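You operate a simulated robot arm through the tools that you are given. There is no shell and no other tool. Be economical: measure what you need, move in short steps, check, and stop when the job is done.

You run a simulated two-armed robot. Do the job below in one go: nothing can be reset, and whatever is moved stays where it is left.

## Task
Swap the Sprigmoss plate for the Thimbleoak plate and lock it in.
Fine: the Sprigmoss plate is in the red drawer of the print unit and goes on the steel worktop beside the unit; leave the other controls. Where these are worked on the way, their far stop is far enough and under half their travel is too little: red drawer.

It is judged by the outcome, as a careful person would: the job done as asked, and still so three seconds after it is handed in. It fails if anything else is knocked over, pushed out of place, dropped, spilled or broken.

## Robot
Two 7-joint arms with fingered hands on one trunk, on a base that drives. Base frame: it is fixed to the floor where the robot stands at the start and does not move with it; the origin is under the middle of the robot, x ahead of it, y to its left, z up. Readings come in cm, degrees, newtons and seconds.
The left shoulder is at the start at [6, 12.6, 149.5], the right one opposite. With the tool pointing down near the work surface each hand reaches from about 10 to 64 cm from the robot's upright axis, wherever it stands, measured 20 degrees to its own side. Places, roughly: air valve [40, -30, 110]; cartridge clamp [70, -50, 110]; fifth ink knob [50, -30, 110]; first ink knob [50, -10, 110]; fourth ink knob [50, -30, 110]; lamp switch [50, 20, 110]; plate lever [50, 0, 110]; proof button [50, 10, 110]; red drawer [70, 0, 130]; roller latch [60, -30, 120]; seat in the red drawer of the print unit [70, 0, 120]; second ink knob [50, -10, 110]; steel worktop beside the print unit [50, -50, 100]; third ink knob [50, -20, 110]. Payload 2.5 kg a hand.
Tool frame (each hand has its own): the origin (TCP) lies between the finger pads and is the grasp point; the fingertips stand 3 cm ahead of it; z points along the fingers, y is the line along which they close. Largest opening 10.4 cm; the body of the gripper starts 3.5 cm behind the TCP. The gripper is a hand of 5 fingers: y runs from the thumb to the fingers, the wrist lies at [-1.5, -10.4, -17.8] in the tool frame, and closing takes about 1.5 s.
Orientation is that of the tool frame in the base frame, as a unit quaternion [w, x, y, z]. With the fingers straight down and the wrist toward the robot, the tool's x, y and z point along [0, 1, 0], [1, 0, 0] and [0, 0, -1] of the base frame.

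## Interface
- The arms move only by the tool arm_command. It takes "left_rows", "right_rows" or both (then of equal length, played together; a hand with none holds still); each is one flat list of numbers, 7 for each row, row after row: the opening in per cent of the stroke, from 0 (shut) to 100 (fully open), then the shift along the tool's x, y, z in cm, then the turn, a rotation vector about the tool's x, y, z in degrees. In form: [jaw, dx, dy, dz, rx, ry, rz, jaw, dx, dy, dz, rx, ry, rz, ...]. A call has 1 to 10 rows; each row shifts and turns the commanded pose from where the row before left it, along the tool's axes as they then stand. Rows are played at 5 a second. More than 5 cm and 8.6 degrees between two rows, or a gripper value outside its range, and nothing of the call is played. Where a pose cannot be reached the arm comes as near as it can. A force on the tool above 90 N (or 10 N above the force at the start of the call, whichever is more), or a blocked arm, ends the call early, and 0.2 s more pass. Each finger travels about 15.3 cm/s and halts on what it meets, pressing with about 26 N; the grip force reading is that of the motor and also rises with nothing between the fingers. The clock runs only during rows and for 0.2 s after the last one: add rows that do not move to give the fingers time. It gives the time, the measured TCP pose, the force on the tool (base axes), the opening and the grip force at its end, in the units of the frame above (readings bear some noise), with the torque about the TCP (base axes, N m) and any sound that the robot's microphone picked up.
- Cameras (640 x 400 px; columns grow to the right, rows downward): "scene" is now at [11.05, -4.32, 169.1]; the picture's right is [-0.51, -0.86, 0.00], its down [-0.59, 0.35, -0.73] and it looks along [0.63, -0.38, -0.68] (base axes); focal length 230 px, centre (320, 200). "left" rides on the left gripper at [-8, -7.8, -14.1] in its tool frame; the picture's right is [-0.78, -0.30, 0.56], its down [0.54, -0.78, 0.33] and it looks along [0.33, 0.56, 0.76] (tool axes); focal length 247 px, centre (320, 200). "right" rides on the right gripper at [8, -7.8, -14.1] in its tool frame; the picture's right is [-0.78, 0.30, -0.56], its down [-0.54, -0.78, 0.33] and it looks along [-0.33, 0.56, 0.76] (tool axes); focal length 247 px, centre (320, 200).
- camera(camera): a new picture of that camera. No time passes.
- lift_body(by): slides the trunk up (or, below 0, down) by that many cm; the arms and the scene camera ride with it, the base frame stays. It gives what a move gives, with no picture.
- roll_base(legs): drives the robot by 1 to 6 legs, each [ahead, left, turn to the left] in cm, cm and degrees, along the robot's own axes; the way and the turn of a leg run together, so that a leg with both is an arc; at most 150 cm and 180 degrees a leg. The arms and the cameras ride along, it lands a little off, and it stops where it bumps. It gives what a move gives.
- preshape(shape, hand): the hand has 5 fingers and takes this shape, open, in about a second: jaw (thumb against the fingers, like two jaws); tri (thumb and two fingers); tip (a fingertip pinch); poke (one finger out to press); point (the index stretched); flat (the hand flat); cup (the hand cupped); fist (a fist). The gripper value then closes the fingers along that shape, each until it touches; the sizes above hold for jaw. It gives what a move gives, with no picture.
- turn_head(pan, tilt): turns the head with the scene camera to pan (to the left, within 86 degrees either way) and tilt (down, from -29 to 69), counted from straight ahead of the robot. It gives what a move gives.
- point_at(camera, pixels): for up to 12 pixels [column, row] of the newest picture of that camera ("zoom" is the newest enlarged one), the place [x, y, z] in the base frame of the surface seen there, good to about 0.2 cm. No time passes.
- zoom(camera, box): a new picture of the part [left, top, right, bottom] of that camera's present view, enlarged. No time passes.
- finish_job(): hands the job in; it is judged then, once.

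Go step by step. Measure first, check grasps and placings, and put right what went wrong. The budget is 80 turns and 58 pictures, counting those below and the enlarged ones. Unless the task says otherwise, let go and move clear before handing in, and close with one line.

The tools are called after "Emit:" by a JSON object that holds its "fn" and its "kwargs". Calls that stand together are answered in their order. arm_command: Moves the arms, as the interface text tells. Its arguments: {"type":"object","properties":{"left_rows":{"type":"array","items":{"type":"number"}},"right_rows":{"type":"array","items":{"type":"number"}}},"required":[]} The other tools are called the same way: lift_body (by) slides the trunk up or down; preshape (shape, hand) gives the hand a shape; roll_base (legs) drives the base; turn_head (pan, tilt) turns the head that bears the scene camera; camera (camera) takes a picture; point_at (camera, pixels) gives the place of the surface under pixels of a picture; zoom (camera, box) takes an enlarged picture of a part of a camera's view; finish_job () hands the job in.

At the start:

```text
t: 0.0
left_tcp_pos: [42.24, -0.54, 148.81]
left_orientation: [0.0, 0.706, 0.708, 0.0]
left_wrist_force: [0.1, 0.0, -0.4]
left_ft_torque: [0.01, -0.02, 0.0]
left_width: 10.36
left_finger_force: 0.1
left_shape: jaw
right_tcp_pos: [27.89, -29.87, 153.06]
right_orientation: [-0.001, 0.707, 0.707, 0.0]
right_wrist_force: [0.1, -0.6, 0.4]
right_ft_torque: [0.01, -0.03, -0.02]
right_width: 10.36
right_finger_force: 0.1
right_shape: jaw
trunk travel left (down, up): [-89.0, 5.0]
robot x, y, heading: [-0.22, 0.25, -0.2]
head pan, tilt: [-31.0, 43.2]
```

scene: 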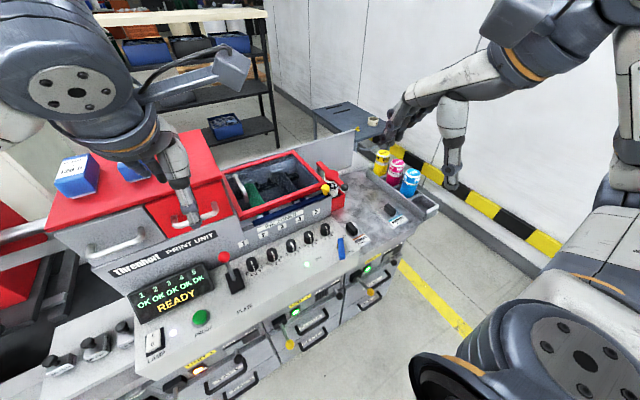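
right: 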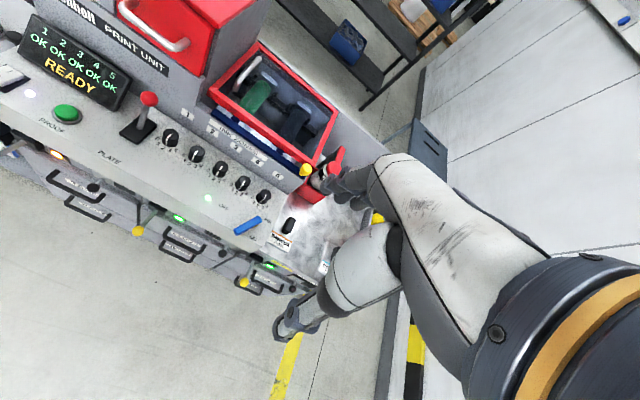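
left: 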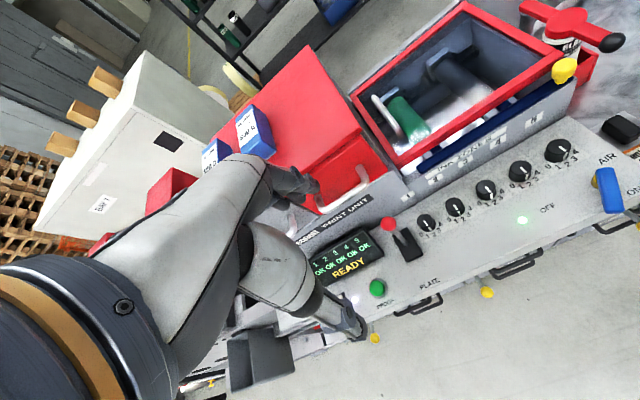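

The pictures show a print unit with a red handle/drawer (scene ~(200,215)), ink knobs, a plate lever (red ball at (222,257)), and a steel worktop at right. I'll look closer before moving.

Emit:
{"fn": "zoom", "kwargs": {"camera": "scene", "box": [200, 130, 460, 292]}}

Emit:
{"fn": "zoom", "kwargs": {"camera": "scene", "box": [40, 140, 340, 328]}}

Emit:
{"fn": "zoom", "kwargs": {"camera": "left", "box": [280, 0, 640, 225]}}

```text
2.46 times, centred on (330, 211) of scene
```

zoom: 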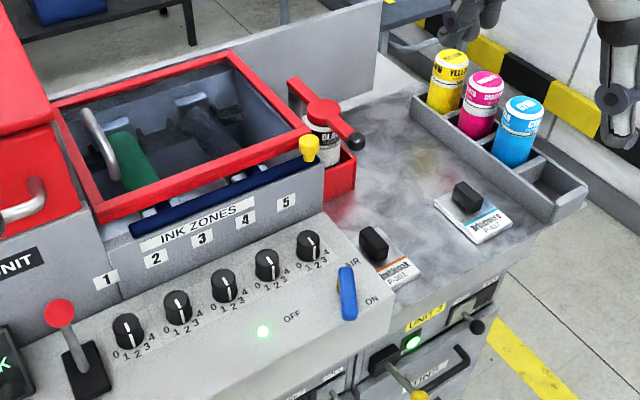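

```text
2.13 times, centred on (190, 234) of scene
```

zoom: 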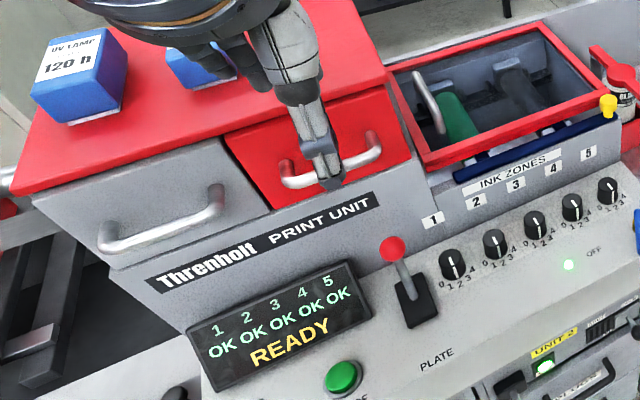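

```text
1.78 times, centred on (460, 112) of left
```

zoom: 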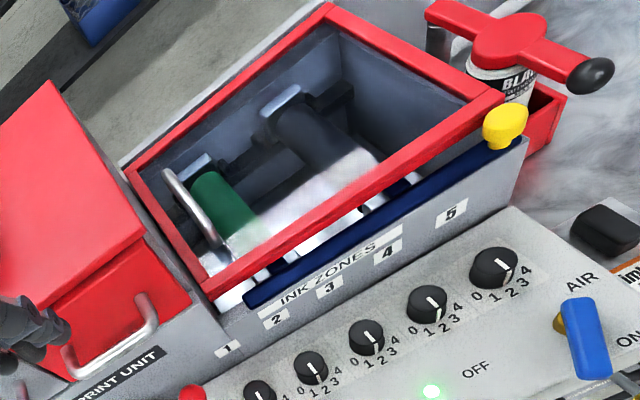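

Two plates with black knobs lie on the worktop (scene about (352,235) and (393,215)); the red-front drawer has a handle near (195,205). I'll read the labels and measure.

Emit:
{"fn": "zoom", "kwargs": {"camera": "scene", "box": [335, 195, 415, 245]}}

Emit:
{"fn": "point_at", "kwargs": {"camera": "scene", "pixels": [[350, 228], [389, 210], [365, 242], [400, 222], [375, 250], [386, 245], [370, 200], [223, 257], [236, 280], [340, 248], [420, 210], [375, 225]]}}

Emit:
{"fn": "zoom", "kwargs": {"camera": "right", "box": [230, 170, 390, 270]}}

Emit:
{"fn": "point_at", "kwargs": {"camera": "left", "pixels": [[321, 208], [367, 170], [348, 195], [330, 175], [370, 145], [310, 45], [353, 96], [388, 222], [400, 240], [275, 100]]}}

```text
8.00 times, centred on (375, 220) of scene
```

zoom: 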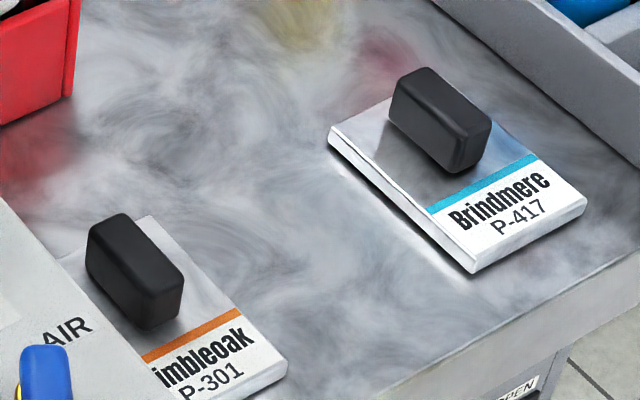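

```text
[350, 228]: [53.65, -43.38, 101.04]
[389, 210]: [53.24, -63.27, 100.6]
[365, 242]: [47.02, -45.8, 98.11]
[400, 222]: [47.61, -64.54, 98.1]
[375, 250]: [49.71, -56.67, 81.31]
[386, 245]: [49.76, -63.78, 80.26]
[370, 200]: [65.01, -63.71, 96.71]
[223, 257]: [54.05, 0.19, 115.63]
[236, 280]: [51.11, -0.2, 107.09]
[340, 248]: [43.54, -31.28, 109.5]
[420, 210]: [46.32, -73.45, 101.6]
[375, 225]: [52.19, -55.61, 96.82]
```

```text
4.00 times, centred on (310, 220) of right
```

zoom: 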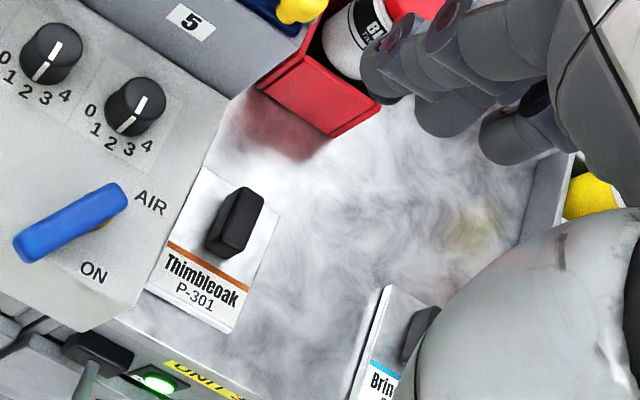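

```text
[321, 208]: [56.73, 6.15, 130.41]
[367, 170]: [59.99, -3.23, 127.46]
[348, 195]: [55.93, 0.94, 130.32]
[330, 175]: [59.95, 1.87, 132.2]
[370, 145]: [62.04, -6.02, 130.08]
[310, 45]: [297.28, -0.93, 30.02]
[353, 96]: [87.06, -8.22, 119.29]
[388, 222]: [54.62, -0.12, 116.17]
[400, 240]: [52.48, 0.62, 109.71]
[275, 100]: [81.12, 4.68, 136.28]
```

Thimbleoak is the orange one at about (51,-44); Brindmere is the other. Measuring plate sizes on the zoomed right view, and taking a closer look at the drawer and lever.

Emit:
{"fn": "point_at", "kwargs": {"camera": "zoom", "pixels": [[207, 172], [277, 207], [232, 328], [153, 290], [230, 215], [250, 200], [225, 250], [385, 290], [355, 385], [300, 300], [400, 200], [330, 115]]}}

Emit:
{"fn": "turn_head", "kwargs": {"pan": -5, "tilt": 40}}

Emit:
{"fn": "camera", "kwargs": {"camera": "scene"}}

```text
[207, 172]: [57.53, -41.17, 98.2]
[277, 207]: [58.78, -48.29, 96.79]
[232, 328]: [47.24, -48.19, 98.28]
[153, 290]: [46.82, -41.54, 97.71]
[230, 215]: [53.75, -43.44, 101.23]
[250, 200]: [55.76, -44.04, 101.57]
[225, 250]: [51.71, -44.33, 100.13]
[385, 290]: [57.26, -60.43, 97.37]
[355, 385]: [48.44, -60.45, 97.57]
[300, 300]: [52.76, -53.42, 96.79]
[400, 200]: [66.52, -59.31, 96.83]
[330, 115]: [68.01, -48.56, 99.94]
```

```text
t: 0.9
left_tcp_pos: [42.21, -0.54, 148.72]
left_orientation: [0.001, 0.706, 0.708, 0.0]
left_wrist_force: [-0.7, -0.6, 0.5]
left_ft_torque: [0.02, -0.01, 0.0]
left_width: 10.35
left_finger_force: 0.1
left_shape: jaw
right_tcp_pos: [27.78, -29.87, 153.02]
right_orientation: [-0.001, 0.708, 0.706, 0.001]
right_wrist_force: [0.8, 0.3, 0.1]
right_ft_torque: [0.02, 0.0, -0.01]
right_width: 10.39
right_finger_force: 0.0
right_shape: jaw
trunk travel left (down, up): [-89.0, 5.0]
robot x, y, heading: [-0.11, -0.16, -0.3]
head pan, tilt: [-5.0, 40.0]
```

```text
49 pictures are left
```

scene: 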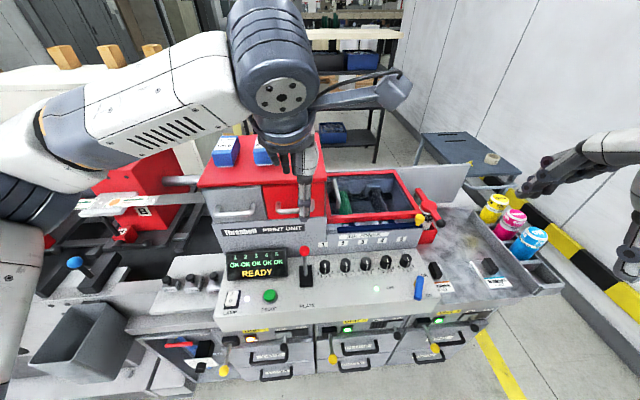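

Thimbleoak occupies x 46.8–57.5, y −48.2…−41.2; the gap to Brindmere (y −60.4) fits a 7 cm plate. Looking closely at the lever and drawer.

Emit:
{"fn": "zoom", "kwargs": {"camera": "scene", "box": [210, 170, 370, 315]}}

Emit:
{"fn": "camera", "kwargs": {"camera": "left"}}

Emit:
{"fn": "zoom", "kwargs": {"camera": "left", "box": [280, 140, 480, 320]}}

```text
2.76 times, centred on (290, 242) of scene
```

zoom: 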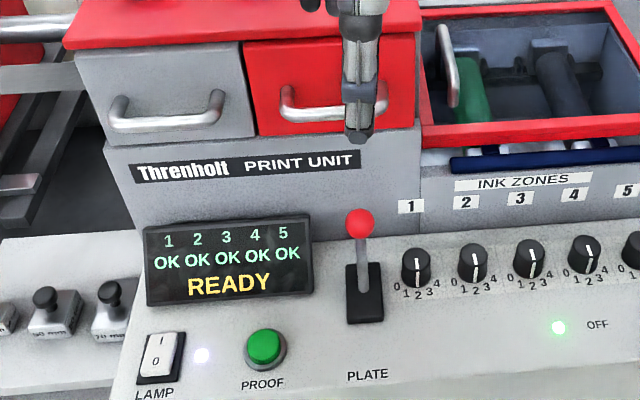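

```text
47 pictures are left
```

left: 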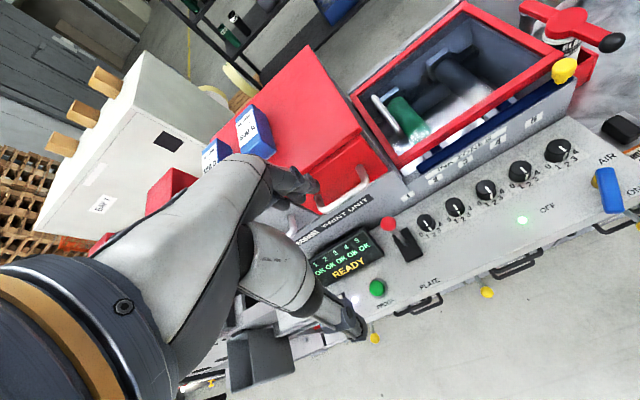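

```text
2.22 times, centred on (380, 230) of left
```

zoom: 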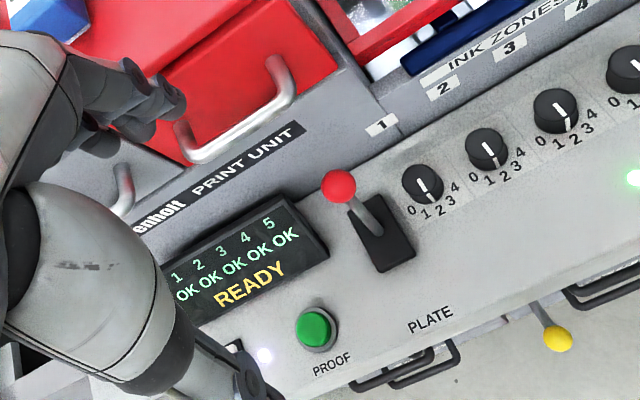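

The handle bar is clear in the left zoom ((200,155)–(275,105)); measuring bar, drawer face and lever.

Emit:
{"fn": "point_at", "kwargs": {"camera": "zoom", "pixels": [[200, 155], [235, 134], [272, 106], [285, 85], [272, 60], [179, 130], [230, 95], [338, 187], [352, 205], [370, 225], [395, 262], [365, 240]]}}

```text
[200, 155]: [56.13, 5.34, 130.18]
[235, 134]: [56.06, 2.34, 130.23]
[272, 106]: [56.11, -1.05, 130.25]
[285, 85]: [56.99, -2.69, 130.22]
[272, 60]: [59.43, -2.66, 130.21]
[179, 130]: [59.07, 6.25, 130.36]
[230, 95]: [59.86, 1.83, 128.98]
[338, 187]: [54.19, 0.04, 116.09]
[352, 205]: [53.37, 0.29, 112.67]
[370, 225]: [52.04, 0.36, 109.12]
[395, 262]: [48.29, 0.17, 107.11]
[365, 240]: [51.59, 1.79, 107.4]
```

Handle bar: x≈56.6, y −2.7…6.5, z≈129.8, face x 59.9. I'll turn the left hand to point forward (fingers closing vertically) to grip the bar.

Emit:
{"fn": "arm_command", "kwargs": {"left_rows": [100, 0, 0, 0, -8.5, 0, 0, 100, 0, 0, 0, -8.5, 0, 0, 100, 0, 0, 0, -8.5, 0, 0, 100, 0, 0, 0, -8.5, 0, 0, 100, 0, 0, 0, -8.5, 0, 0, 100, 0, 0, 0, -8.5, 0, 0, 100, 0, 0, 0, -8.5, 0, 0, 100, 0, 0, 0, -8.5, 0, 0, 100, 0, 0, 0, -8.5, 0, 0, 100, 0, 0, 0, -8.5, 0, 0]}}

```text
t: 3.2
left_tcp_pos: [45.38, 4.62, 153.38]
left_orientation: [0.48, 0.473, 0.581, 0.457]
left_wrist_force: [0.4, -0.5, 0.0]
left_ft_torque: [-0.01, 0.01, -0.01]
left_width: 10.38
left_finger_force: 0.1
left_shape: jaw
left hand out of reach, approached as far as the arm can: row 10
right_tcp_pos: [27.73, -29.85, 153.08]
right_orientation: [-0.001, 0.707, 0.707, 0.0]
right_wrist_force: [-1.0, 0.3, 0.3]
right_ft_torque: [-0.02, 0.0, -0.02]
right_width: 10.36
right_finger_force: 0.0
right_shape: jaw
trunk travel left (down, up): [-89.0, 5.0]
robot x, y, heading: [0.1, 0.03, -0.0]
head pan, tilt: [-5.0, 40.0]
stopped in row 10 (left hand): the arm was blocked; the commanded pose is now the measured one
```

The hand nearly reached horizontal; the slight misalignment should correct at a lower height. Moving down in front of the handle and correcting the tilt.

Emit:
{"fn": "arm_command", "kwargs": {"left_rows": [100, 0, -3.9, 0, 0, 0, 0, 100, 0, -3.9, 0.5, 0, 0, 0, 100, 0, -3.9, 1, 0, 0, 0, 100, 0, -3.9, 1, 0, 0, 0, 100, 0, -3.9, 1, 0, 0, 0, 100, 0, -3.6, 1, 0, 0, 0, 80, 0, 0, 0, -3.2, -2.6, 3.6, 60, 0, 0, 0, -3.2, -2.6, 3.6]}}

Emit:
{"fn": "camera", "kwargs": {"camera": "left"}}

Emit:
{"fn": "camera", "kwargs": {"camera": "scene"}}

```text
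t: 5.1
left_tcp_pos: [46.43, 2.68, 150.02]
left_orientation: [0.461, 0.501, 0.576, 0.452]
left_wrist_force: [-0.1, 1.0, 0.7]
left_ft_torque: [0.01, 0.01, 0.0]
left_width: 6.31
left_finger_force: 0.1
left_shape: jaw
left hand out of reach, approached as far as the arm can: row 1, 2, 3, 4, 5, 6, 7, 8
right_tcp_pos: [27.8, -29.8, 152.96]
right_orientation: [-0.001, 0.706, 0.708, 0.001]
right_wrist_force: [-0.8, -0.7, 0.2]
right_ft_torque: [-0.02, 0.03, -0.02]
right_width: 10.36
right_finger_force: 0.0
right_shape: jaw
trunk travel left (down, up): [-89.0, 5.0]
robot x, y, heading: [0.08, 0.13, 0.1]
head pan, tilt: [-5.0, 40.0]
stopped in row 8 (left hand): the arm was blocked; the commanded pose is now the measured one
```

```text
45 pictures are left
```

left: 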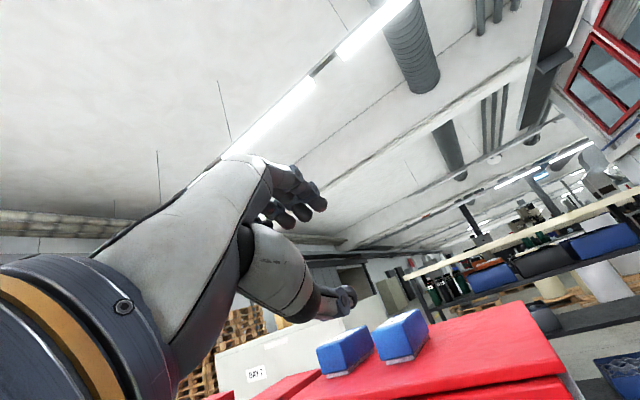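

```text
44 pictures are left
```

scene: 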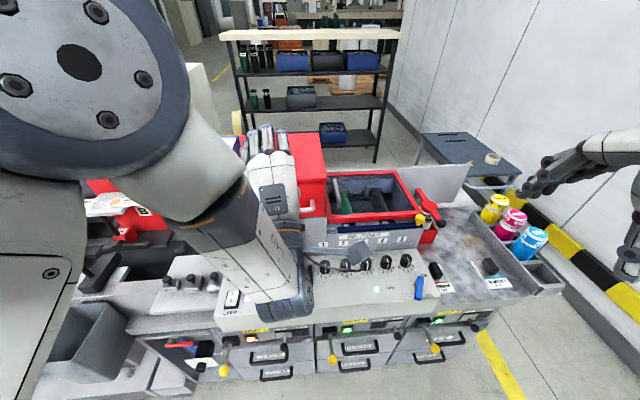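

The wrist is at its limit here, but the present orientation (pitched ~9° down) is good enough to grip the bar. I'll lower the trunk so the hand comes level with the handle.

Emit:
{"fn": "lift_body", "kwargs": {"by": -20}}

Emit:
{"fn": "camera", "kwargs": {"camera": "scene"}}

Emit:
{"fn": "camera", "kwargs": {"camera": "left"}}

```text
t: 7.3
left_tcp_pos: [46.36, 2.71, 130.25]
left_orientation: [0.461, 0.5, 0.577, 0.453]
left_wrist_force: [-0.1, 0.4, 0.0]
left_ft_torque: [0.01, -0.01, 0.0]
left_width: 6.29
left_finger_force: 0.1
left_shape: jaw
right_tcp_pos: [27.86, -29.86, 132.97]
right_orientation: [-0.001, 0.707, 0.707, 0.0]
right_wrist_force: [-0.4, -0.4, 0.0]
right_ft_torque: [0.01, 0.0, -0.02]
right_width: 10.36
right_finger_force: 0.0
right_shape: jaw
trunk travel left (down, up): [-69.0, 25.0]
robot x, y, heading: [0.02, -0.12, -0.1]
head pan, tilt: [-5.0, 40.0]
```

```text
43 pictures are left
```

scene: 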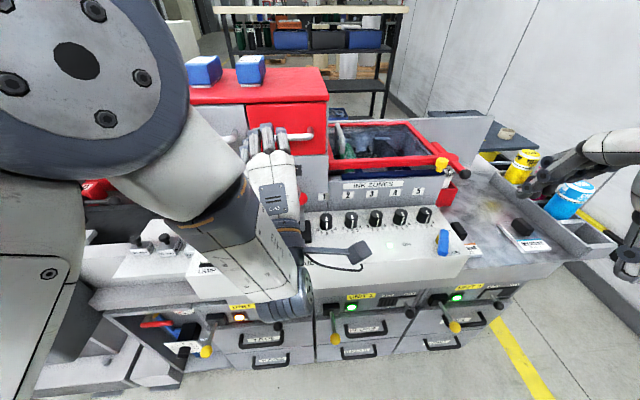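

```text
42 pictures are left
```

left: 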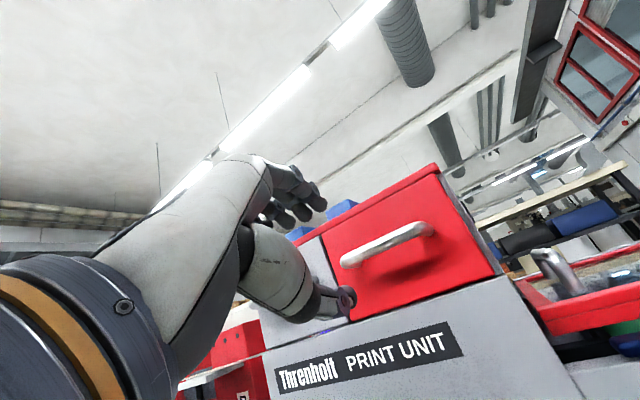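

The handle is right ahead of the hand (left picture (390,243)). Advancing 9 cm to straddle the bar.

Emit:
{"fn": "arm_command", "kwargs": {"left_rows": [60, -0.52, 0.3, 3.03, 0, 0, 0, 60, -0.52, 0.3, 3.03, 0, 0, 0, 60, -0.51, 0.3, 3.0, 0, 0, 0]}}

Emit:
{"fn": "camera", "kwargs": {"camera": "left"}}

```text
t: 8.1
left_tcp_pos: [55.52, 1.69, 129.71]
left_orientation: [0.461, 0.502, 0.573, 0.455]
left_wrist_force: [0.9, 0.0, -0.3]
left_ft_torque: [0.02, -0.02, -0.01]
left_width: 6.3
left_finger_force: 0.0
left_shape: jaw
right_tcp_pos: [27.93, -29.68, 133.05]
right_orientation: [-0.001, 0.707, 0.708, 0.0]
right_wrist_force: [-0.5, 0.1, 0.2]
right_ft_torque: [0.01, -0.02, 0.01]
right_width: 10.35
right_finger_force: 0.0
right_shape: jaw
trunk travel left (down, up): [-69.0, 25.0]
robot x, y, heading: [-0.1, -0.05, -0.2]
head pan, tilt: [-5.0, 40.0]
```

```text
41 pictures are left
```

left: 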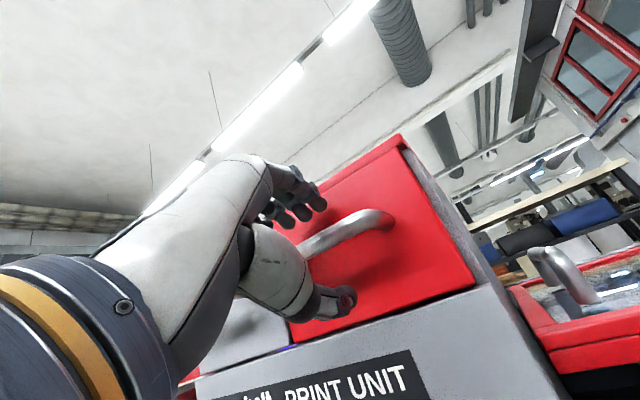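

The bar lies between thumb and fingers. Closing the grip.

Emit:
{"fn": "arm_command", "kwargs": {"left_rows": [30, 0, 0, 0, 0, 0, 0, 5, 0, 0, 0, 0, 0, 0, 0, 0, 0, 0, 0, 0, 0, 0, 0, 0, 0, 0, 0, 0, 0, 0, 0, 0, 0, 0, 0, 0, 0, 0, 0, 0, 0, 0, 0, 0, 0, 0, 0, 0, 0]}}

```text
t: 9.7
left_tcp_pos: [55.57, 1.66, 129.53]
left_orientation: [0.461, 0.504, 0.573, 0.453]
left_wrist_force: [6.7, 0.0, -0.9]
left_ft_torque: [0.15, -0.04, 0.09]
left_width: 0.19
left_finger_force: 25.8
left_shape: jaw
right_tcp_pos: [27.94, -29.85, 133.02]
right_orientation: [-0.001, 0.707, 0.707, 0.0]
right_wrist_force: [1.6, -0.2, 0.2]
right_ft_torque: [0.02, -0.02, -0.01]
right_width: 10.35
right_finger_force: 0.0
right_shape: jaw
trunk travel left (down, up): [-69.0, 25.0]
robot x, y, heading: [0.02, -0.04, -0.3]
head pan, tilt: [-5.0, 40.0]
```

Width reads 0.19, so the bar may not be between the pads. Checking.

Emit:
{"fn": "camera", "kwargs": {"camera": "left"}}

```text
40 pictures are left
```

left: 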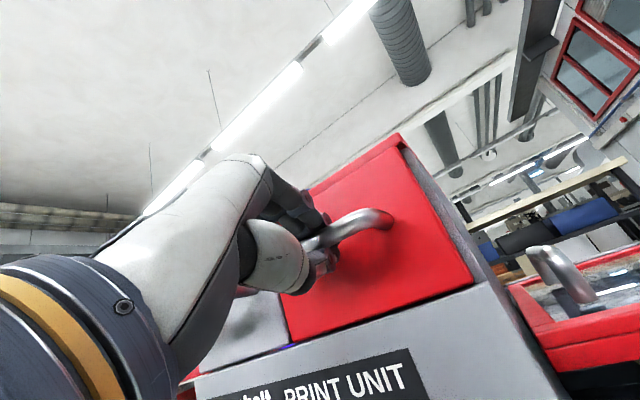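

The fingers have curled around the bar. Pulling back gently to see if the drawer moves.

Emit:
{"fn": "arm_command", "kwargs": {"left_rows": [0, 0.08, -0.16, -1, 0, 0, 0, 0, 0.08, -0.16, -1, 0, 0, 0, 0, 0.08, -0.16, -1, 0, 0, 0]}}

Emit:
{"fn": "camera", "kwargs": {"camera": "left"}}

```text
t: 10.5
left_tcp_pos: [54.7, 1.6, 129.2]
left_orientation: [0.452, 0.503, 0.579, 0.455]
left_wrist_force: [66.6, -11.1, 1.1]
left_ft_torque: [0.32, 0.37, -0.68]
left_width: 0.01
left_finger_force: 25.9
left_shape: jaw
right_tcp_pos: [29.06, -30.12, 132.68]
right_orientation: [-0.005, 0.708, 0.706, -0.002]
right_wrist_force: [-0.4, 0.2, -0.1]
right_ft_torque: [0.01, 0.01, -0.03]
right_width: 10.38
right_finger_force: 0.1
right_shape: jaw
trunk travel left (down, up): [-69.0, 25.0]
robot x, y, heading: [0.18, -0.07, -0.3]
head pan, tilt: [-5.0, 40.0]
stopped in row 3 (left hand): the force on the tool passed its limit at 92 N (the readings are from after the stop); the commanded pose is now the measured one
```

```text
39 pictures are left
```

left: 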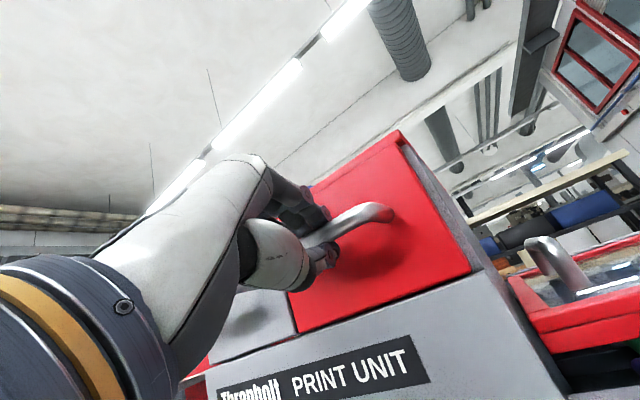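

The drawer is locked (92 N without motion), so the plate lever holds it and must be released first. Letting go of the handle and backing off.

Emit:
{"fn": "arm_command", "kwargs": {"left_rows": [30, 0, 0, 0, 0, 0, 0, 60, 0, 0, 0, 0, 0, 0, 65, 0, 0, 0, 0, 0, 0, 65, 0, 0, 0, 0, 0, 0, 65, 0.2, -0.4, -3, 0, 0, 0, 65, 0.2, -0.4, -3, 0, 0, 0, 65, 0.2, -0.4, -3, 0, 0, 0, 65, 0.2, -0.4, -3, 0, 0, 0]}}

Emit:
{"fn": "lift_body", "kwargs": {"by": 15}}

Emit:
{"fn": "arm_command", "kwargs": {"left_rows": [65, 0, 0, 0, 8.5, 0, 0, 65, 0, 0, 0, 8.5, 0, 0, 65, 0, 0, 0, 8.5, 0, 0, 65, 0, 0, 0, 8.5, 0, 0, 65, 0, 0, 0, 8.5, 0, 0, 65, 0, 0, 0, 8.5, 0, 0, 65, 0, 0, 0, 8.5, 0, 0, 65, 0, 0, 0, 8.5, 0, 0, 65, 0, 0, 0, 8.5, 0, 0]}}

Emit:
{"fn": "camera", "kwargs": {"camera": "scene"}}

```text
t: 12.3
left_tcp_pos: [41.05, 1.83, 130.03]
left_orientation: [0.459, 0.499, 0.576, 0.457]
left_wrist_force: [0.3, -0.3, 0.5]
left_ft_torque: [-0.01, 0.04, 0.02]
left_width: 6.72
left_finger_force: 0.1
left_shape: jaw
right_tcp_pos: [27.86, -29.86, 133.16]
right_orientation: [-0.001, 0.707, 0.707, 0.0]
right_wrist_force: [0.2, -0.2, -1.1]
right_ft_torque: [-0.04, 0.02, -0.02]
right_width: 10.38
right_finger_force: 0.0
right_shape: jaw
trunk travel left (down, up): [-69.0, 25.0]
robot x, y, heading: [0.07, -0.13, 0.2]
head pan, tilt: [-5.0, 40.0]
```

```text
t: 14.0
left_tcp_pos: [41.06, 1.68, 144.98]
left_orientation: [0.459, 0.5, 0.575, 0.456]
left_wrist_force: [-0.6, 0.0, 1.0]
left_ft_torque: [0.03, 0.0, 0.02]
left_width: 6.71
left_finger_force: 0.1
left_shape: jaw
right_tcp_pos: [27.86, -29.77, 148.25]
right_orientation: [-0.001, 0.707, 0.707, 0.001]
right_wrist_force: [-0.5, 0.1, 0.0]
right_ft_torque: [-0.01, 0.01, -0.01]
right_width: 10.38
right_finger_force: 0.0
right_shape: jaw
trunk travel left (down, up): [-84.0, 10.0]
robot x, y, heading: [0.21, 0.02, -0.3]
head pan, tilt: [-5.0, 40.0]
```

```text
t: 16.0
left_tcp_pos: [50.93, 3.52, 136.15]
left_orientation: [0.039, 0.665, 0.745, 0.018]
left_wrist_force: [-0.1, 0.1, -0.6]
left_ft_torque: [0.0, 0.0, 0.0]
left_width: 6.75
left_finger_force: 0.0
left_shape: jaw
left hand out of reach, approached as far as the arm can: row 6, 7, 8, 9
right_tcp_pos: [27.98, -29.85, 148.08]
right_orientation: [-0.001, 0.707, 0.707, 0.0]
right_wrist_force: [0.1, -0.3, 1.0]
right_ft_torque: [-0.02, -0.01, 0.02]
right_width: 10.37
right_finger_force: 0.1
right_shape: jaw
trunk travel left (down, up): [-84.0, 10.0]
robot x, y, heading: [-0.02, -0.08, 0.2]
head pan, tilt: [-5.0, 40.0]
```

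```text
38 pictures are left
```

scene: 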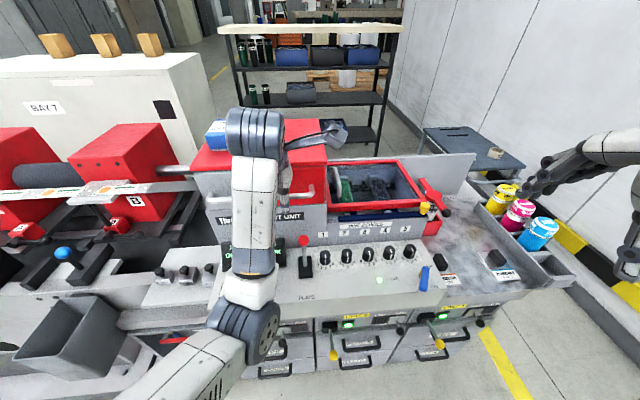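

The hand is pointing nearly down but off the commanded spot. A few still rows will show where it settles.

Emit:
{"fn": "arm_command", "kwargs": {"left_rows": [65, 0, 0, 0, 0, 0, 0, 65, 0, 0, 0, 0, 0, 0, 65, 0, 0, 0, 0, 0, 0]}}

```text
t: 16.8
left_tcp_pos: [50.86, 3.69, 136.44]
left_orientation: [0.042, 0.664, 0.746, 0.016]
left_wrist_force: [-0.7, 0.0, 0.5]
left_ft_torque: [0.02, -0.02, -0.03]
left_width: 6.72
left_finger_force: 0.1
left_shape: jaw
right_tcp_pos: [27.87, -29.77, 148.13]
right_orientation: [-0.001, 0.707, 0.707, 0.001]
right_wrist_force: [0.0, 0.1, 0.1]
right_ft_torque: [-0.04, 0.0, -0.03]
right_width: 10.39
right_finger_force: 0.1
right_shape: jaw
trunk travel left (down, up): [-84.0, 10.0]
robot x, y, heading: [0.18, 0.12, 0.1]
head pan, tilt: [-5.0, 40.0]
```

Testing where the commanded pose is, with a small safe retreat.

Emit:
{"fn": "arm_command", "kwargs": {"left_rows": [65, 0, 0, -2, 0, 0, 0, 65, 0, -1, -2, 0, 0, 0, 65, 0, 0, 0, 0, 0, 0]}}

```text
t: 17.6
left_tcp_pos: [51.88, 2.44, 138.85]
left_orientation: [0.048, 0.673, 0.738, 0.008]
left_wrist_force: [0.1, 1.0, 0.0]
left_ft_torque: [0.01, 0.02, -0.03]
left_width: 6.74
left_finger_force: 0.0
left_shape: jaw
left hand out of reach, approached as far as the arm can: row 1, 2
right_tcp_pos: [27.97, -29.78, 148.06]
right_orientation: [0.0, 0.707, 0.707, 0.001]
right_wrist_force: [-0.1, 0.0, -0.5]
right_ft_torque: [0.0, -0.03, 0.03]
right_width: 10.4
right_finger_force: 0.0
right_shape: jaw
trunk travel left (down, up): [-84.0, 10.0]
robot x, y, heading: [0.07, 0.32, -0.0]
head pan, tilt: [-5.0, 40.0]
```

The command sits behind the measured pose; moving it forward and down toward a spot above the lever to regain reach.

Emit:
{"fn": "arm_command", "kwargs": {"left_rows": [65, -0.3, 2, 4, 0, 0, 0, 65, -0.3, 2, 4, 0, 0, 0, 65, -0.3, 2, 4, 0, 0, 0, 65, 0, 0, 0, 0, 0, 0]}}

```text
t: 18.3
left_tcp_pos: [56.52, 2.39, 136.06]
left_orientation: [0.096, 0.663, 0.74, 0.05]
left_wrist_force: [-73.1, 13.9, 45.1]
left_ft_torque: [1.0, -1.49, 1.92]
left_width: 5.11
left_finger_force: 0.0
left_shape: jaw
right_tcp_pos: [26.44, -29.63, 148.36]
right_orientation: [0.003, 0.706, 0.708, 0.004]
right_wrist_force: [1.0, -0.6, 0.0]
right_ft_torque: [0.04, 0.1, 0.05]
right_width: 10.38
right_finger_force: 0.1
right_shape: jaw
trunk travel left (down, up): [-84.0, 10.0]
robot x, y, heading: [0.26, -0.06, -0.1]
head pan, tilt: [-5.0, 40.0]
stopped in row 3 (left hand): the force on the tool passed its limit at 102 N (the readings are from after the stop); the commanded pose is now the measured one
```

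I hit the drawer front's upper edge; the command was in fact the measured pose. Backing off carefully and checking nothing shifted.

Emit:
{"fn": "arm_command", "kwargs": {"left_rows": [65, 0, -1.5, -1.5, 0, 0, 0, 65, 0, -2, -1, 0, 0, 0, 65, 0, 0, 0, 0, 0, 0]}}

Emit:
{"fn": "camera", "kwargs": {"camera": "left"}}

Emit:
{"fn": "camera", "kwargs": {"camera": "scene"}}

```text
t: 19.1
left_tcp_pos: [54.81, 3.56, 137.06]
left_orientation: [0.088, 0.654, 0.749, 0.053]
left_wrist_force: [0.0, 0.2, 0.0]
left_ft_torque: [0.01, -0.02, 0.0]
left_width: 6.72
left_finger_force: 0.0
left_shape: jaw
right_tcp_pos: [27.89, -29.91, 148.02]
right_orientation: [0.0, 0.706, 0.708, 0.0]
right_wrist_force: [0.0, 1.3, 0.5]
right_ft_torque: [-0.01, -0.01, 0.01]
right_width: 10.38
right_finger_force: 0.1
right_shape: jaw
trunk travel left (down, up): [-84.0, 10.0]
robot x, y, heading: [0.15, -0.1, -0.0]
head pan, tilt: [-5.0, 40.0]
```

```text
37 pictures are left
```

left: 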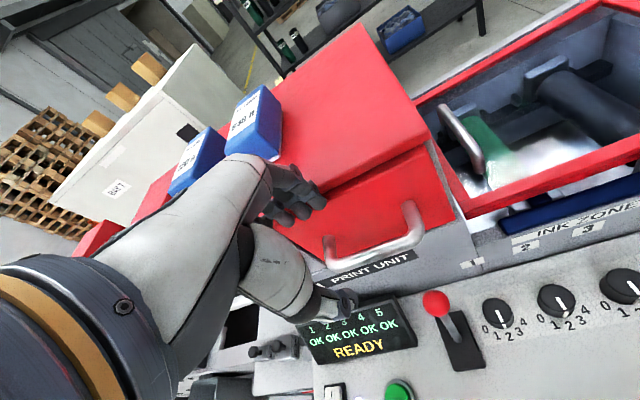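

```text
36 pictures are left
```

scene: 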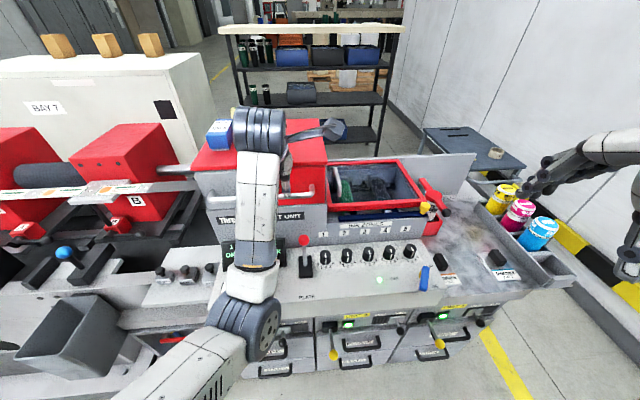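

Nothing else was moved (boxes and display unchanged). Retreating from the unit while straightening the hand.

Emit:
{"fn": "arm_command", "kwargs": {"left_rows": [65, -0.8, -1.3, -0.6, 4, 0, 2.5, 65, -0.8, -1.3, -0.6, 4, 0, 2.5, 65, -0.8, -1.3, -0.6, 3, 0, 2.5, 65, 0, 0, 0, 0, 0, 0]}}

```text
t: 20.1
left_tcp_pos: [51.59, -0.39, 136.8]
left_orientation: [0.015, 0.714, 0.699, -0.025]
left_wrist_force: [0.6, -0.3, 0.0]
left_ft_torque: [-0.01, 0.03, 0.0]
left_width: 6.74
left_finger_force: 0.1
left_shape: jaw
left hand out of reach, approached as far as the arm can: row 3
right_tcp_pos: [27.87, -29.77, 148.16]
right_orientation: [-0.001, 0.706, 0.708, 0.0]
right_wrist_force: [-0.3, -0.2, 0.2]
right_ft_torque: [-0.03, -0.02, 0.02]
right_width: 10.37
right_finger_force: 0.1
right_shape: jaw
trunk travel left (down, up): [-84.0, 10.0]
robot x, y, heading: [0.4, 0.37, -0.1]
head pan, tilt: [-5.0, 40.0]
```

Pointing down, the hand body would strike the drawer handle above the lever, so I'll pitch the hand ~40° forward to reach the ball from the robot side.

Emit:
{"fn": "arm_command", "kwargs": {"left_rows": [65, 0, -0.5, 0, -8, 0, 0, 65, 0, -0.5, 0, -8, 0, 0, 65, 0, -0.5, 0, -8, 0, 0, 65, 0, -0.5, 0, -8, 0, 0, 65, 0, 0, -1, -8, 0, 0, 65, 0, 0, -2, 0, 0, 0, 65, 0, 0, -2, 0, 0, 0]}}

```text
t: 21.9
left_tcp_pos: [47.52, 2.56, 139.56]
left_orientation: [0.224, 0.659, 0.668, 0.263]
left_wrist_force: [-0.6, -1.4, 0.3]
left_ft_torque: [0.01, 0.04, -0.01]
left_width: 6.75
left_finger_force: 0.1
left_shape: jaw
right_tcp_pos: [27.83, -29.74, 147.95]
right_orientation: [-0.001, 0.706, 0.708, 0.001]
right_wrist_force: [-0.2, -0.1, -0.5]
right_ft_torque: [-0.01, 0.03, -0.01]
right_width: 10.37
right_finger_force: 0.1
right_shape: jaw
trunk travel left (down, up): [-84.0, 10.0]
robot x, y, heading: [-0.07, -0.12, -0.0]
head pan, tilt: [-5.0, 40.0]
stopped in row 7 (left hand): the arm was blocked; the commanded pose is now the measured one
```

Orientation is now 40° forward at (47.5, 2.6, 139.6). Before lowering the trunk, check elbow clearance.

Emit:
{"fn": "camera", "kwargs": {"camera": "scene"}}

Emit:
{"fn": "point_at", "kwargs": {"camera": "scene", "pixels": [[255, 320], [230, 300], [200, 370], [275, 330], [305, 245], [250, 160], [240, 340]]}}

```text
35 pictures are left
```

scene: 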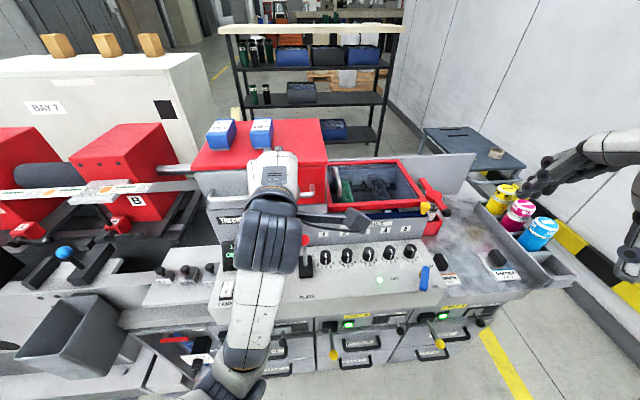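

```text
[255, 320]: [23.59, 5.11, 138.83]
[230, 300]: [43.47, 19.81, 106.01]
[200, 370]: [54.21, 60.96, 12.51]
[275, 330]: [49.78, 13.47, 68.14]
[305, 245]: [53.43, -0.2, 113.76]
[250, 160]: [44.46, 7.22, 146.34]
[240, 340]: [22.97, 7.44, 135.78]
```

The forearm (x≈23) stays well in front of the panel, so lowering is safe.

Emit:
{"fn": "lift_body", "kwargs": {"by": -20}}

Emit:
{"fn": "camera", "kwargs": {"camera": "left"}}

```text
t: 24.1
left_tcp_pos: [47.49, 2.65, 119.43]
left_orientation: [0.224, 0.66, 0.668, 0.262]
left_wrist_force: [0.5, -0.4, 0.1]
left_ft_torque: [0.0, -0.01, -0.02]
left_width: 6.73
left_finger_force: 0.1
left_shape: jaw
right_tcp_pos: [27.88, -29.71, 128.06]
right_orientation: [0.0, 0.706, 0.708, 0.001]
right_wrist_force: [0.4, -0.3, 0.2]
right_ft_torque: [0.0, -0.03, 0.0]
right_width: 10.41
right_finger_force: 0.1
right_shape: jaw
trunk travel left (down, up): [-64.0, 30.0]
robot x, y, heading: [-0.12, -0.39, 0.0]
head pan, tilt: [-5.0, 40.0]
```

```text
34 pictures are left
```

left: 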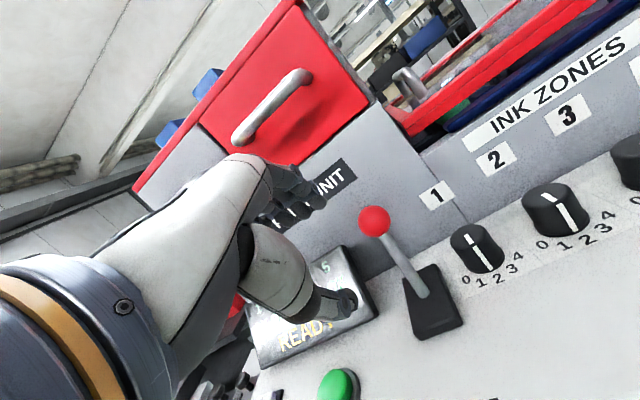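

The ball is at left pixel (375,220). Sliding sideways first, then in along the fingers so they pass over and behind the ball.

Emit:
{"fn": "arm_command", "kwargs": {"left_rows": [65, -1.45, 1.45, 0, 0, 0, 0, 65, -1.45, 1.45, 0, 0, 0, 0, 65, 0, 0, 1.7, 0, 0, 0, 65, 0, 0, 1.7, 0, 0, 0, 65, 0, 0, 1.5, 0, 0, 0]}}

Emit:
{"fn": "camera", "kwargs": {"camera": "left"}}

Emit:
{"fn": "camera", "kwargs": {"camera": "right"}}

```text
t: 25.5
left_tcp_pos: [54.32, 3.25, 117.7]
left_orientation: [0.203, 0.643, 0.672, 0.306]
left_wrist_force: [0.4, 0.2, -0.6]
left_ft_torque: [0.0, 0.03, 0.0]
left_width: 6.74
left_finger_force: 0.1
left_shape: jaw
right_tcp_pos: [27.83, -29.73, 128.1]
right_orientation: [-0.001, 0.707, 0.707, 0.001]
right_wrist_force: [0.3, -1.0, 0.0]
right_ft_torque: [0.01, 0.04, -0.02]
right_width: 10.41
right_finger_force: 0.1
right_shape: jaw
trunk travel left (down, up): [-64.0, 30.0]
robot x, y, heading: [-0.17, -0.06, 0.2]
head pan, tilt: [-5.0, 40.0]
stopped in row 5 (left hand): the arm was blocked; the commanded pose is now the measured one
```

```text
33 pictures are left
```

left: 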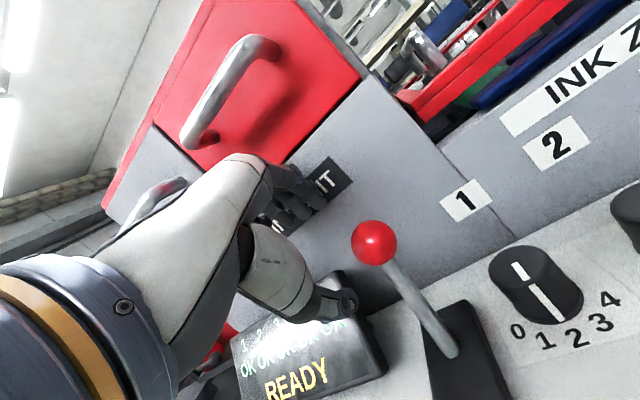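

```text
32 pictures are left
```

right: 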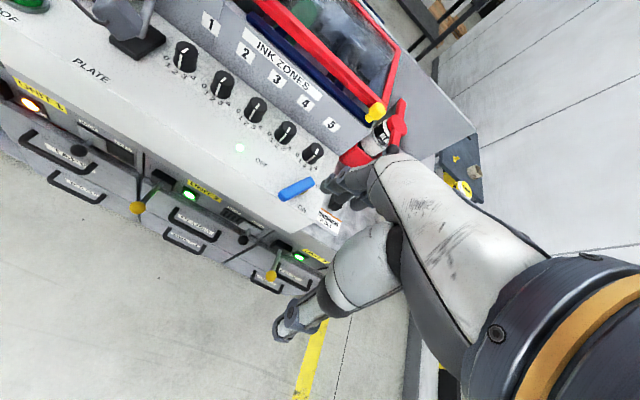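

The arm hit a joint limit and stayed at y 3.25, so the hand misses the ball. I'll back out and drive the base 10 cm to the right, giving the left arm a more natural reach.

Emit:
{"fn": "arm_command", "kwargs": {"left_rows": [65, 0, 0, -2, 0, 0, 0, 65, 0, 0, -2, 0, 0, 0, 65, 0, 0, -2, 0, 0, 0, 65, 0, 0, -2, 0, 0, 0]}}

Emit:
{"fn": "roll_base", "kwargs": {"legs": [[0, -10, 0]]}}

```text
t: 26.4
left_tcp_pos: [50.89, 6.08, 120.57]
left_orientation: [0.148, 0.628, 0.678, 0.353]
left_wrist_force: [-0.9, 0.7, 0.1]
left_ft_torque: [0.0, 0.03, -0.01]
left_width: 6.71
left_finger_force: 0.0
left_shape: jaw
right_tcp_pos: [27.81, -29.91, 128.02]
right_orientation: [-0.001, 0.707, 0.708, 0.001]
right_wrist_force: [-0.4, 0.6, -0.3]
right_ft_torque: [-0.03, 0.0, -0.02]
right_width: 10.37
right_finger_force: 0.0
right_shape: jaw
trunk travel left (down, up): [-64.0, 30.0]
robot x, y, heading: [0.29, 0.03, 0.3]
head pan, tilt: [-5.0, 40.0]
stopped in row 4 (left hand): the arm was blocked; the commanded pose is now the measured one
```

```text
t: 27.6
left_tcp_pos: [51.01, -3.96, 120.57]
left_orientation: [0.147, 0.629, 0.678, 0.353]
left_wrist_force: [0.6, 0.0, 0.0]
left_ft_torque: [0.02, -0.01, 0.01]
left_width: 6.73
left_finger_force: 0.1
left_shape: jaw
right_tcp_pos: [27.79, -39.83, 128.08]
right_orientation: [-0.001, 0.706, 0.708, 0.001]
right_wrist_force: [0.2, -0.2, 0.2]
right_ft_torque: [0.0, -0.02, 0.01]
right_width: 10.37
right_finger_force: 0.1
right_shape: jaw
trunk travel left (down, up): [-64.0, 30.0]
robot x, y, heading: [0.22, -10.41, 0.0]
head pan, tilt: [-5.0, 40.0]
```

The arm's limit is elbow folding (shoulder too close to the wrist), so I'll drive the base back 13 cm and then reach forward.

Emit:
{"fn": "roll_base", "kwargs": {"legs": [[-13, 0, 0]]}}

```text
t: 28.8
left_tcp_pos: [38.03, -3.86, 120.65]
left_orientation: [0.147, 0.628, 0.678, 0.354]
left_wrist_force: [-0.5, -0.1, 0.4]
left_ft_torque: [0.02, 0.0, 0.01]
left_width: 6.74
left_finger_force: 0.0
left_shape: jaw
right_tcp_pos: [15.02, -39.62, 128.12]
right_orientation: [0.0, 0.706, 0.708, 0.001]
right_wrist_force: [0.5, 0.0, -0.5]
right_ft_torque: [0.03, -0.03, 0.03]
right_width: 10.39
right_finger_force: 0.1
right_shape: jaw
trunk travel left (down, up): [-64.0, 30.0]
robot x, y, heading: [-12.78, -9.98, -0.1]
head pan, tilt: [-5.0, 40.0]
```

Moving forward to a pre-position in front of the ball and squaring up the hand.

Emit:
{"fn": "arm_command", "kwargs": {"left_rows": [65, 0.83, 2.03, 2.0, 0, 0, 0, 65, 0.83, 2.03, 2.0, 0, 0, 0, 65, 0.83, 2.03, 2.0, 0, 0, 0, 65, 0, 0, 0, 0, -8.3, 0, 65, 0, 0, 0, 0, -8.3, 0]}}

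```text
t: 30.0
left_tcp_pos: [46.12, 0.2, 121.01]
left_orientation: [0.245, 0.673, 0.649, 0.258]
left_wrist_force: [0.1, 0.6, -0.2]
left_ft_torque: [0.02, 0.01, -0.02]
left_width: 6.71
left_finger_force: 0.1
left_shape: jaw
right_tcp_pos: [15.13, -39.71, 128.01]
right_orientation: [0.0, 0.705, 0.709, 0.0]
right_wrist_force: [0.8, -0.2, -0.2]
right_ft_torque: [-0.03, -0.04, -0.03]
right_width: 10.38
right_finger_force: 0.0
right_shape: jaw
trunk travel left (down, up): [-64.0, 30.0]
robot x, y, heading: [-12.94, -10.03, 0.4]
head pan, tilt: [-5.0, 40.0]
```

Pose is accurate now. Moving in so the fingers pass over the ball.

Emit:
{"fn": "arm_command", "kwargs": {"left_rows": [65, -0.1, 1.4, 0, 0, 0, 0, 65, -0.1, 1.4, 0, 0, 0, 0, 65, 0, 0, 1.8, 0, 0, 0, 65, 0, 0, 1.8, 0, 0, 0, 65, 0, 0, 1.8, 0, 0, 0, 65, 0, 0, 1.8, 0, 0, 0]}}

Emit:
{"fn": "camera", "kwargs": {"camera": "left"}}

```text
t: 31.4
left_tcp_pos: [53.08, -0.34, 117.34]
left_orientation: [0.245, 0.672, 0.65, 0.258]
left_wrist_force: [0.2, -0.5, -0.6]
left_ft_torque: [0.0, 0.01, 0.0]
left_width: 6.73
left_finger_force: 0.1
left_shape: jaw
right_tcp_pos: [15.14, -39.63, 128.13]
right_orientation: [-0.001, 0.706, 0.708, 0.0]
right_wrist_force: [-0.7, 0.3, -0.1]
right_ft_torque: [0.0, 0.02, -0.01]
right_width: 10.37
right_finger_force: 0.0
right_shape: jaw
trunk travel left (down, up): [-64.0, 30.0]
robot x, y, heading: [-12.7, -10.04, 0.3]
head pan, tilt: [-5.0, 40.0]
```

```text
31 pictures are left
```

left: 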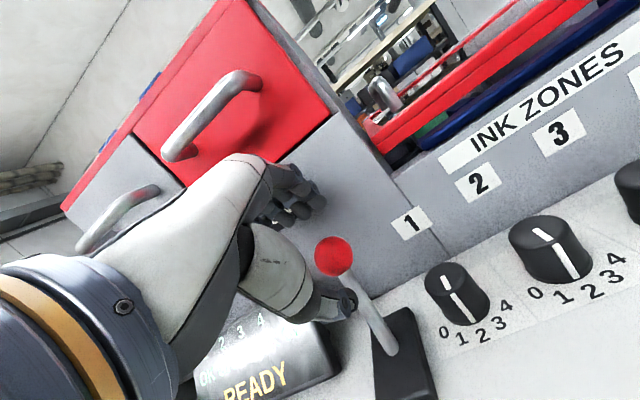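

The ball sits between thumb and fingers. Closing on it.

Emit:
{"fn": "arm_command", "kwargs": {"left_rows": [30, 0, 0, 0, 0, 0, 0, 0, 0, 0, 0, 0, 0, 0, 0, 0, 0, 0, 0, 0, 0, 0, 0, 0, 0, 0, 0, 0, 0, 0, 0, 0, 0, 0, 0, 0, 0, 0, 0, 0, 0, 0]}}

Emit:
{"fn": "camera", "kwargs": {"camera": "left"}}

```text
t: 32.8
left_tcp_pos: [52.95, -0.19, 117.57]
left_orientation: [0.244, 0.673, 0.649, 0.258]
left_wrist_force: [-5.0, -0.6, -0.3]
left_ft_torque: [-0.05, 0.13, -0.01]
left_width: 1.91
left_finger_force: 26.0
left_shape: jaw
right_tcp_pos: [15.17, -39.7, 127.98]
right_orientation: [0.001, 0.706, 0.709, 0.002]
right_wrist_force: [0.4, -0.4, -0.1]
right_ft_torque: [-0.01, 0.0, -0.01]
right_width: 10.4
right_finger_force: 0.0
right_shape: jaw
trunk travel left (down, up): [-64.0, 30.0]
robot x, y, heading: [-12.84, -9.84, 0.3]
head pan, tilt: [-5.0, 40.0]
```

```text
30 pictures are left
```

left: 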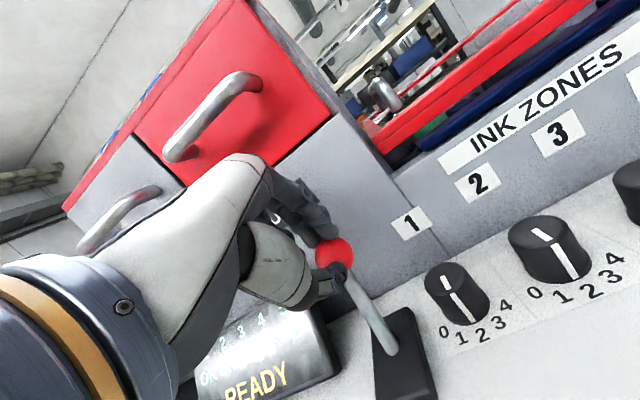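

The ball is gripped. Pulling the lever toward the robot along its arc.

Emit:
{"fn": "arm_command", "kwargs": {"left_rows": [0, 0, -0.6, -0.85, 0, 0, 0, 0, 0, -0.68, -0.75, 0, 0, 0, 0, 0, -0.75, -0.67, 0, 0, 0, 0, 0, -0.75, -0.67, 0, 0, 0, 0, 0, -0.85, -0.55, 0, 0, 0, 0, 0, -0.9, -0.5, 0, 0, 0]}}

Emit:
{"fn": "camera", "kwargs": {"camera": "left"}}

```text
t: 34.2
left_tcp_pos: [47.05, -0.06, 117.41]
left_orientation: [0.244, 0.673, 0.649, 0.258]
left_wrist_force: [-0.1, 0.0, -0.1]
left_ft_torque: [-0.02, -0.03, 0.01]
left_width: 1.42
left_finger_force: 25.8
left_shape: jaw
right_tcp_pos: [15.24, -39.79, 128.11]
right_orientation: [-0.001, 0.706, 0.708, 0.002]
right_wrist_force: [0.4, 0.2, 0.3]
right_ft_torque: [0.02, -0.01, 0.0]
right_width: 10.36
right_finger_force: 0.0
right_shape: jaw
trunk travel left (down, up): [-64.0, 30.0]
robot x, y, heading: [-12.98, -9.98, 0.3]
head pan, tilt: [-5.0, 40.0]
```

```text
29 pictures are left
```

left: 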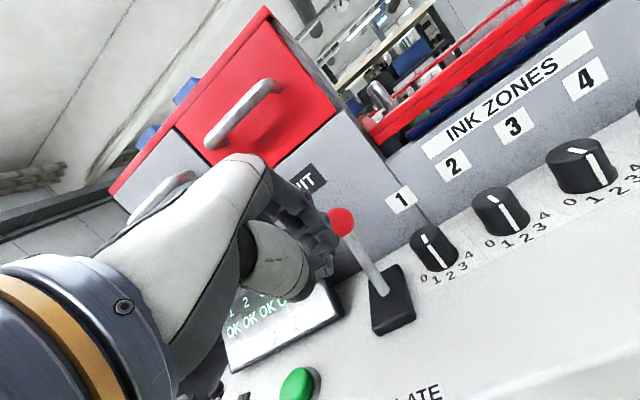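

Force dropped; checking whether the ball moved with the hand or slipped out.

Emit:
{"fn": "point_at", "kwargs": {"camera": "left", "pixels": [[343, 220], [350, 226], [365, 255], [380, 292], [395, 320]]}}

Emit:
{"fn": "zoom", "kwargs": {"camera": "left", "box": [270, 160, 430, 340]}}

```text
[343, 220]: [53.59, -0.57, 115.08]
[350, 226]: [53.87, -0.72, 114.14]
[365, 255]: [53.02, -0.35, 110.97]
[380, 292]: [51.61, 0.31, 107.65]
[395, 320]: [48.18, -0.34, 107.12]
```

```text
2.22 times, centred on (350, 250) of left
```

zoom: 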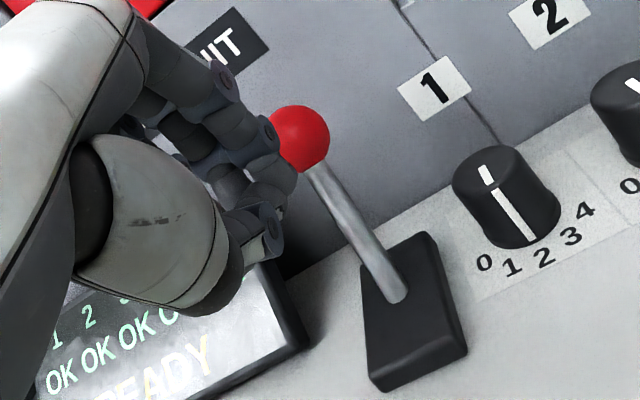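

The fingers slid off; the lever is still in its far position (ball ~ (54,−0.5,115)). I'll go in about 2 cm deeper, rolled 25° so the thumb passes beside the stem, letting the fingers hook behind the ball.

Emit:
{"fn": "arm_command", "kwargs": {"left_rows": [40, 0, 0, -1, 0, 0, 0, 72, 0, 1.3, 0, 0, 0, 0, 72, 0, 1.3, 0, 0, 0, 0, 72, 0, 1.3, 0, 0, 0, 0, 72, 0, 1.5, 0, 0, 0, 8.3, 72, 0, 0, 0, 0, 0, 8.3, 72, 0, 0, 0, 0, 0, 8.3, 72, 0, 0, 2, 0, 0, 0, 72, 0, 0, 2, 0, 0, 0]}}

Emit:
{"fn": "camera", "kwargs": {"camera": "left"}}

```text
t: 36.2
left_tcp_pos: [53.13, -0.32, 118.94]
left_orientation: [0.181, 0.797, 0.49, 0.305]
left_wrist_force: [0.3, 0.1, 0.0]
left_ft_torque: [-0.02, -0.01, -0.02]
left_width: 7.44
left_finger_force: 0.0
left_shape: jaw
right_tcp_pos: [15.1, -39.62, 128.09]
right_orientation: [-0.001, 0.706, 0.708, 0.0]
right_wrist_force: [-0.1, -0.3, 0.5]
right_ft_torque: [0.0, 0.03, -0.01]
right_width: 10.38
right_finger_force: 0.0
right_shape: jaw
trunk travel left (down, up): [-64.0, 30.0]
robot x, y, heading: [-12.74, -10.11, 0.3]
head pan, tilt: [-5.0, 40.0]
```

```text
27 pictures are left
```

left: 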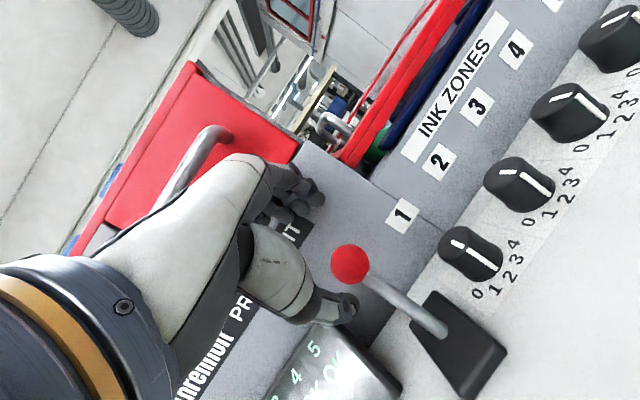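

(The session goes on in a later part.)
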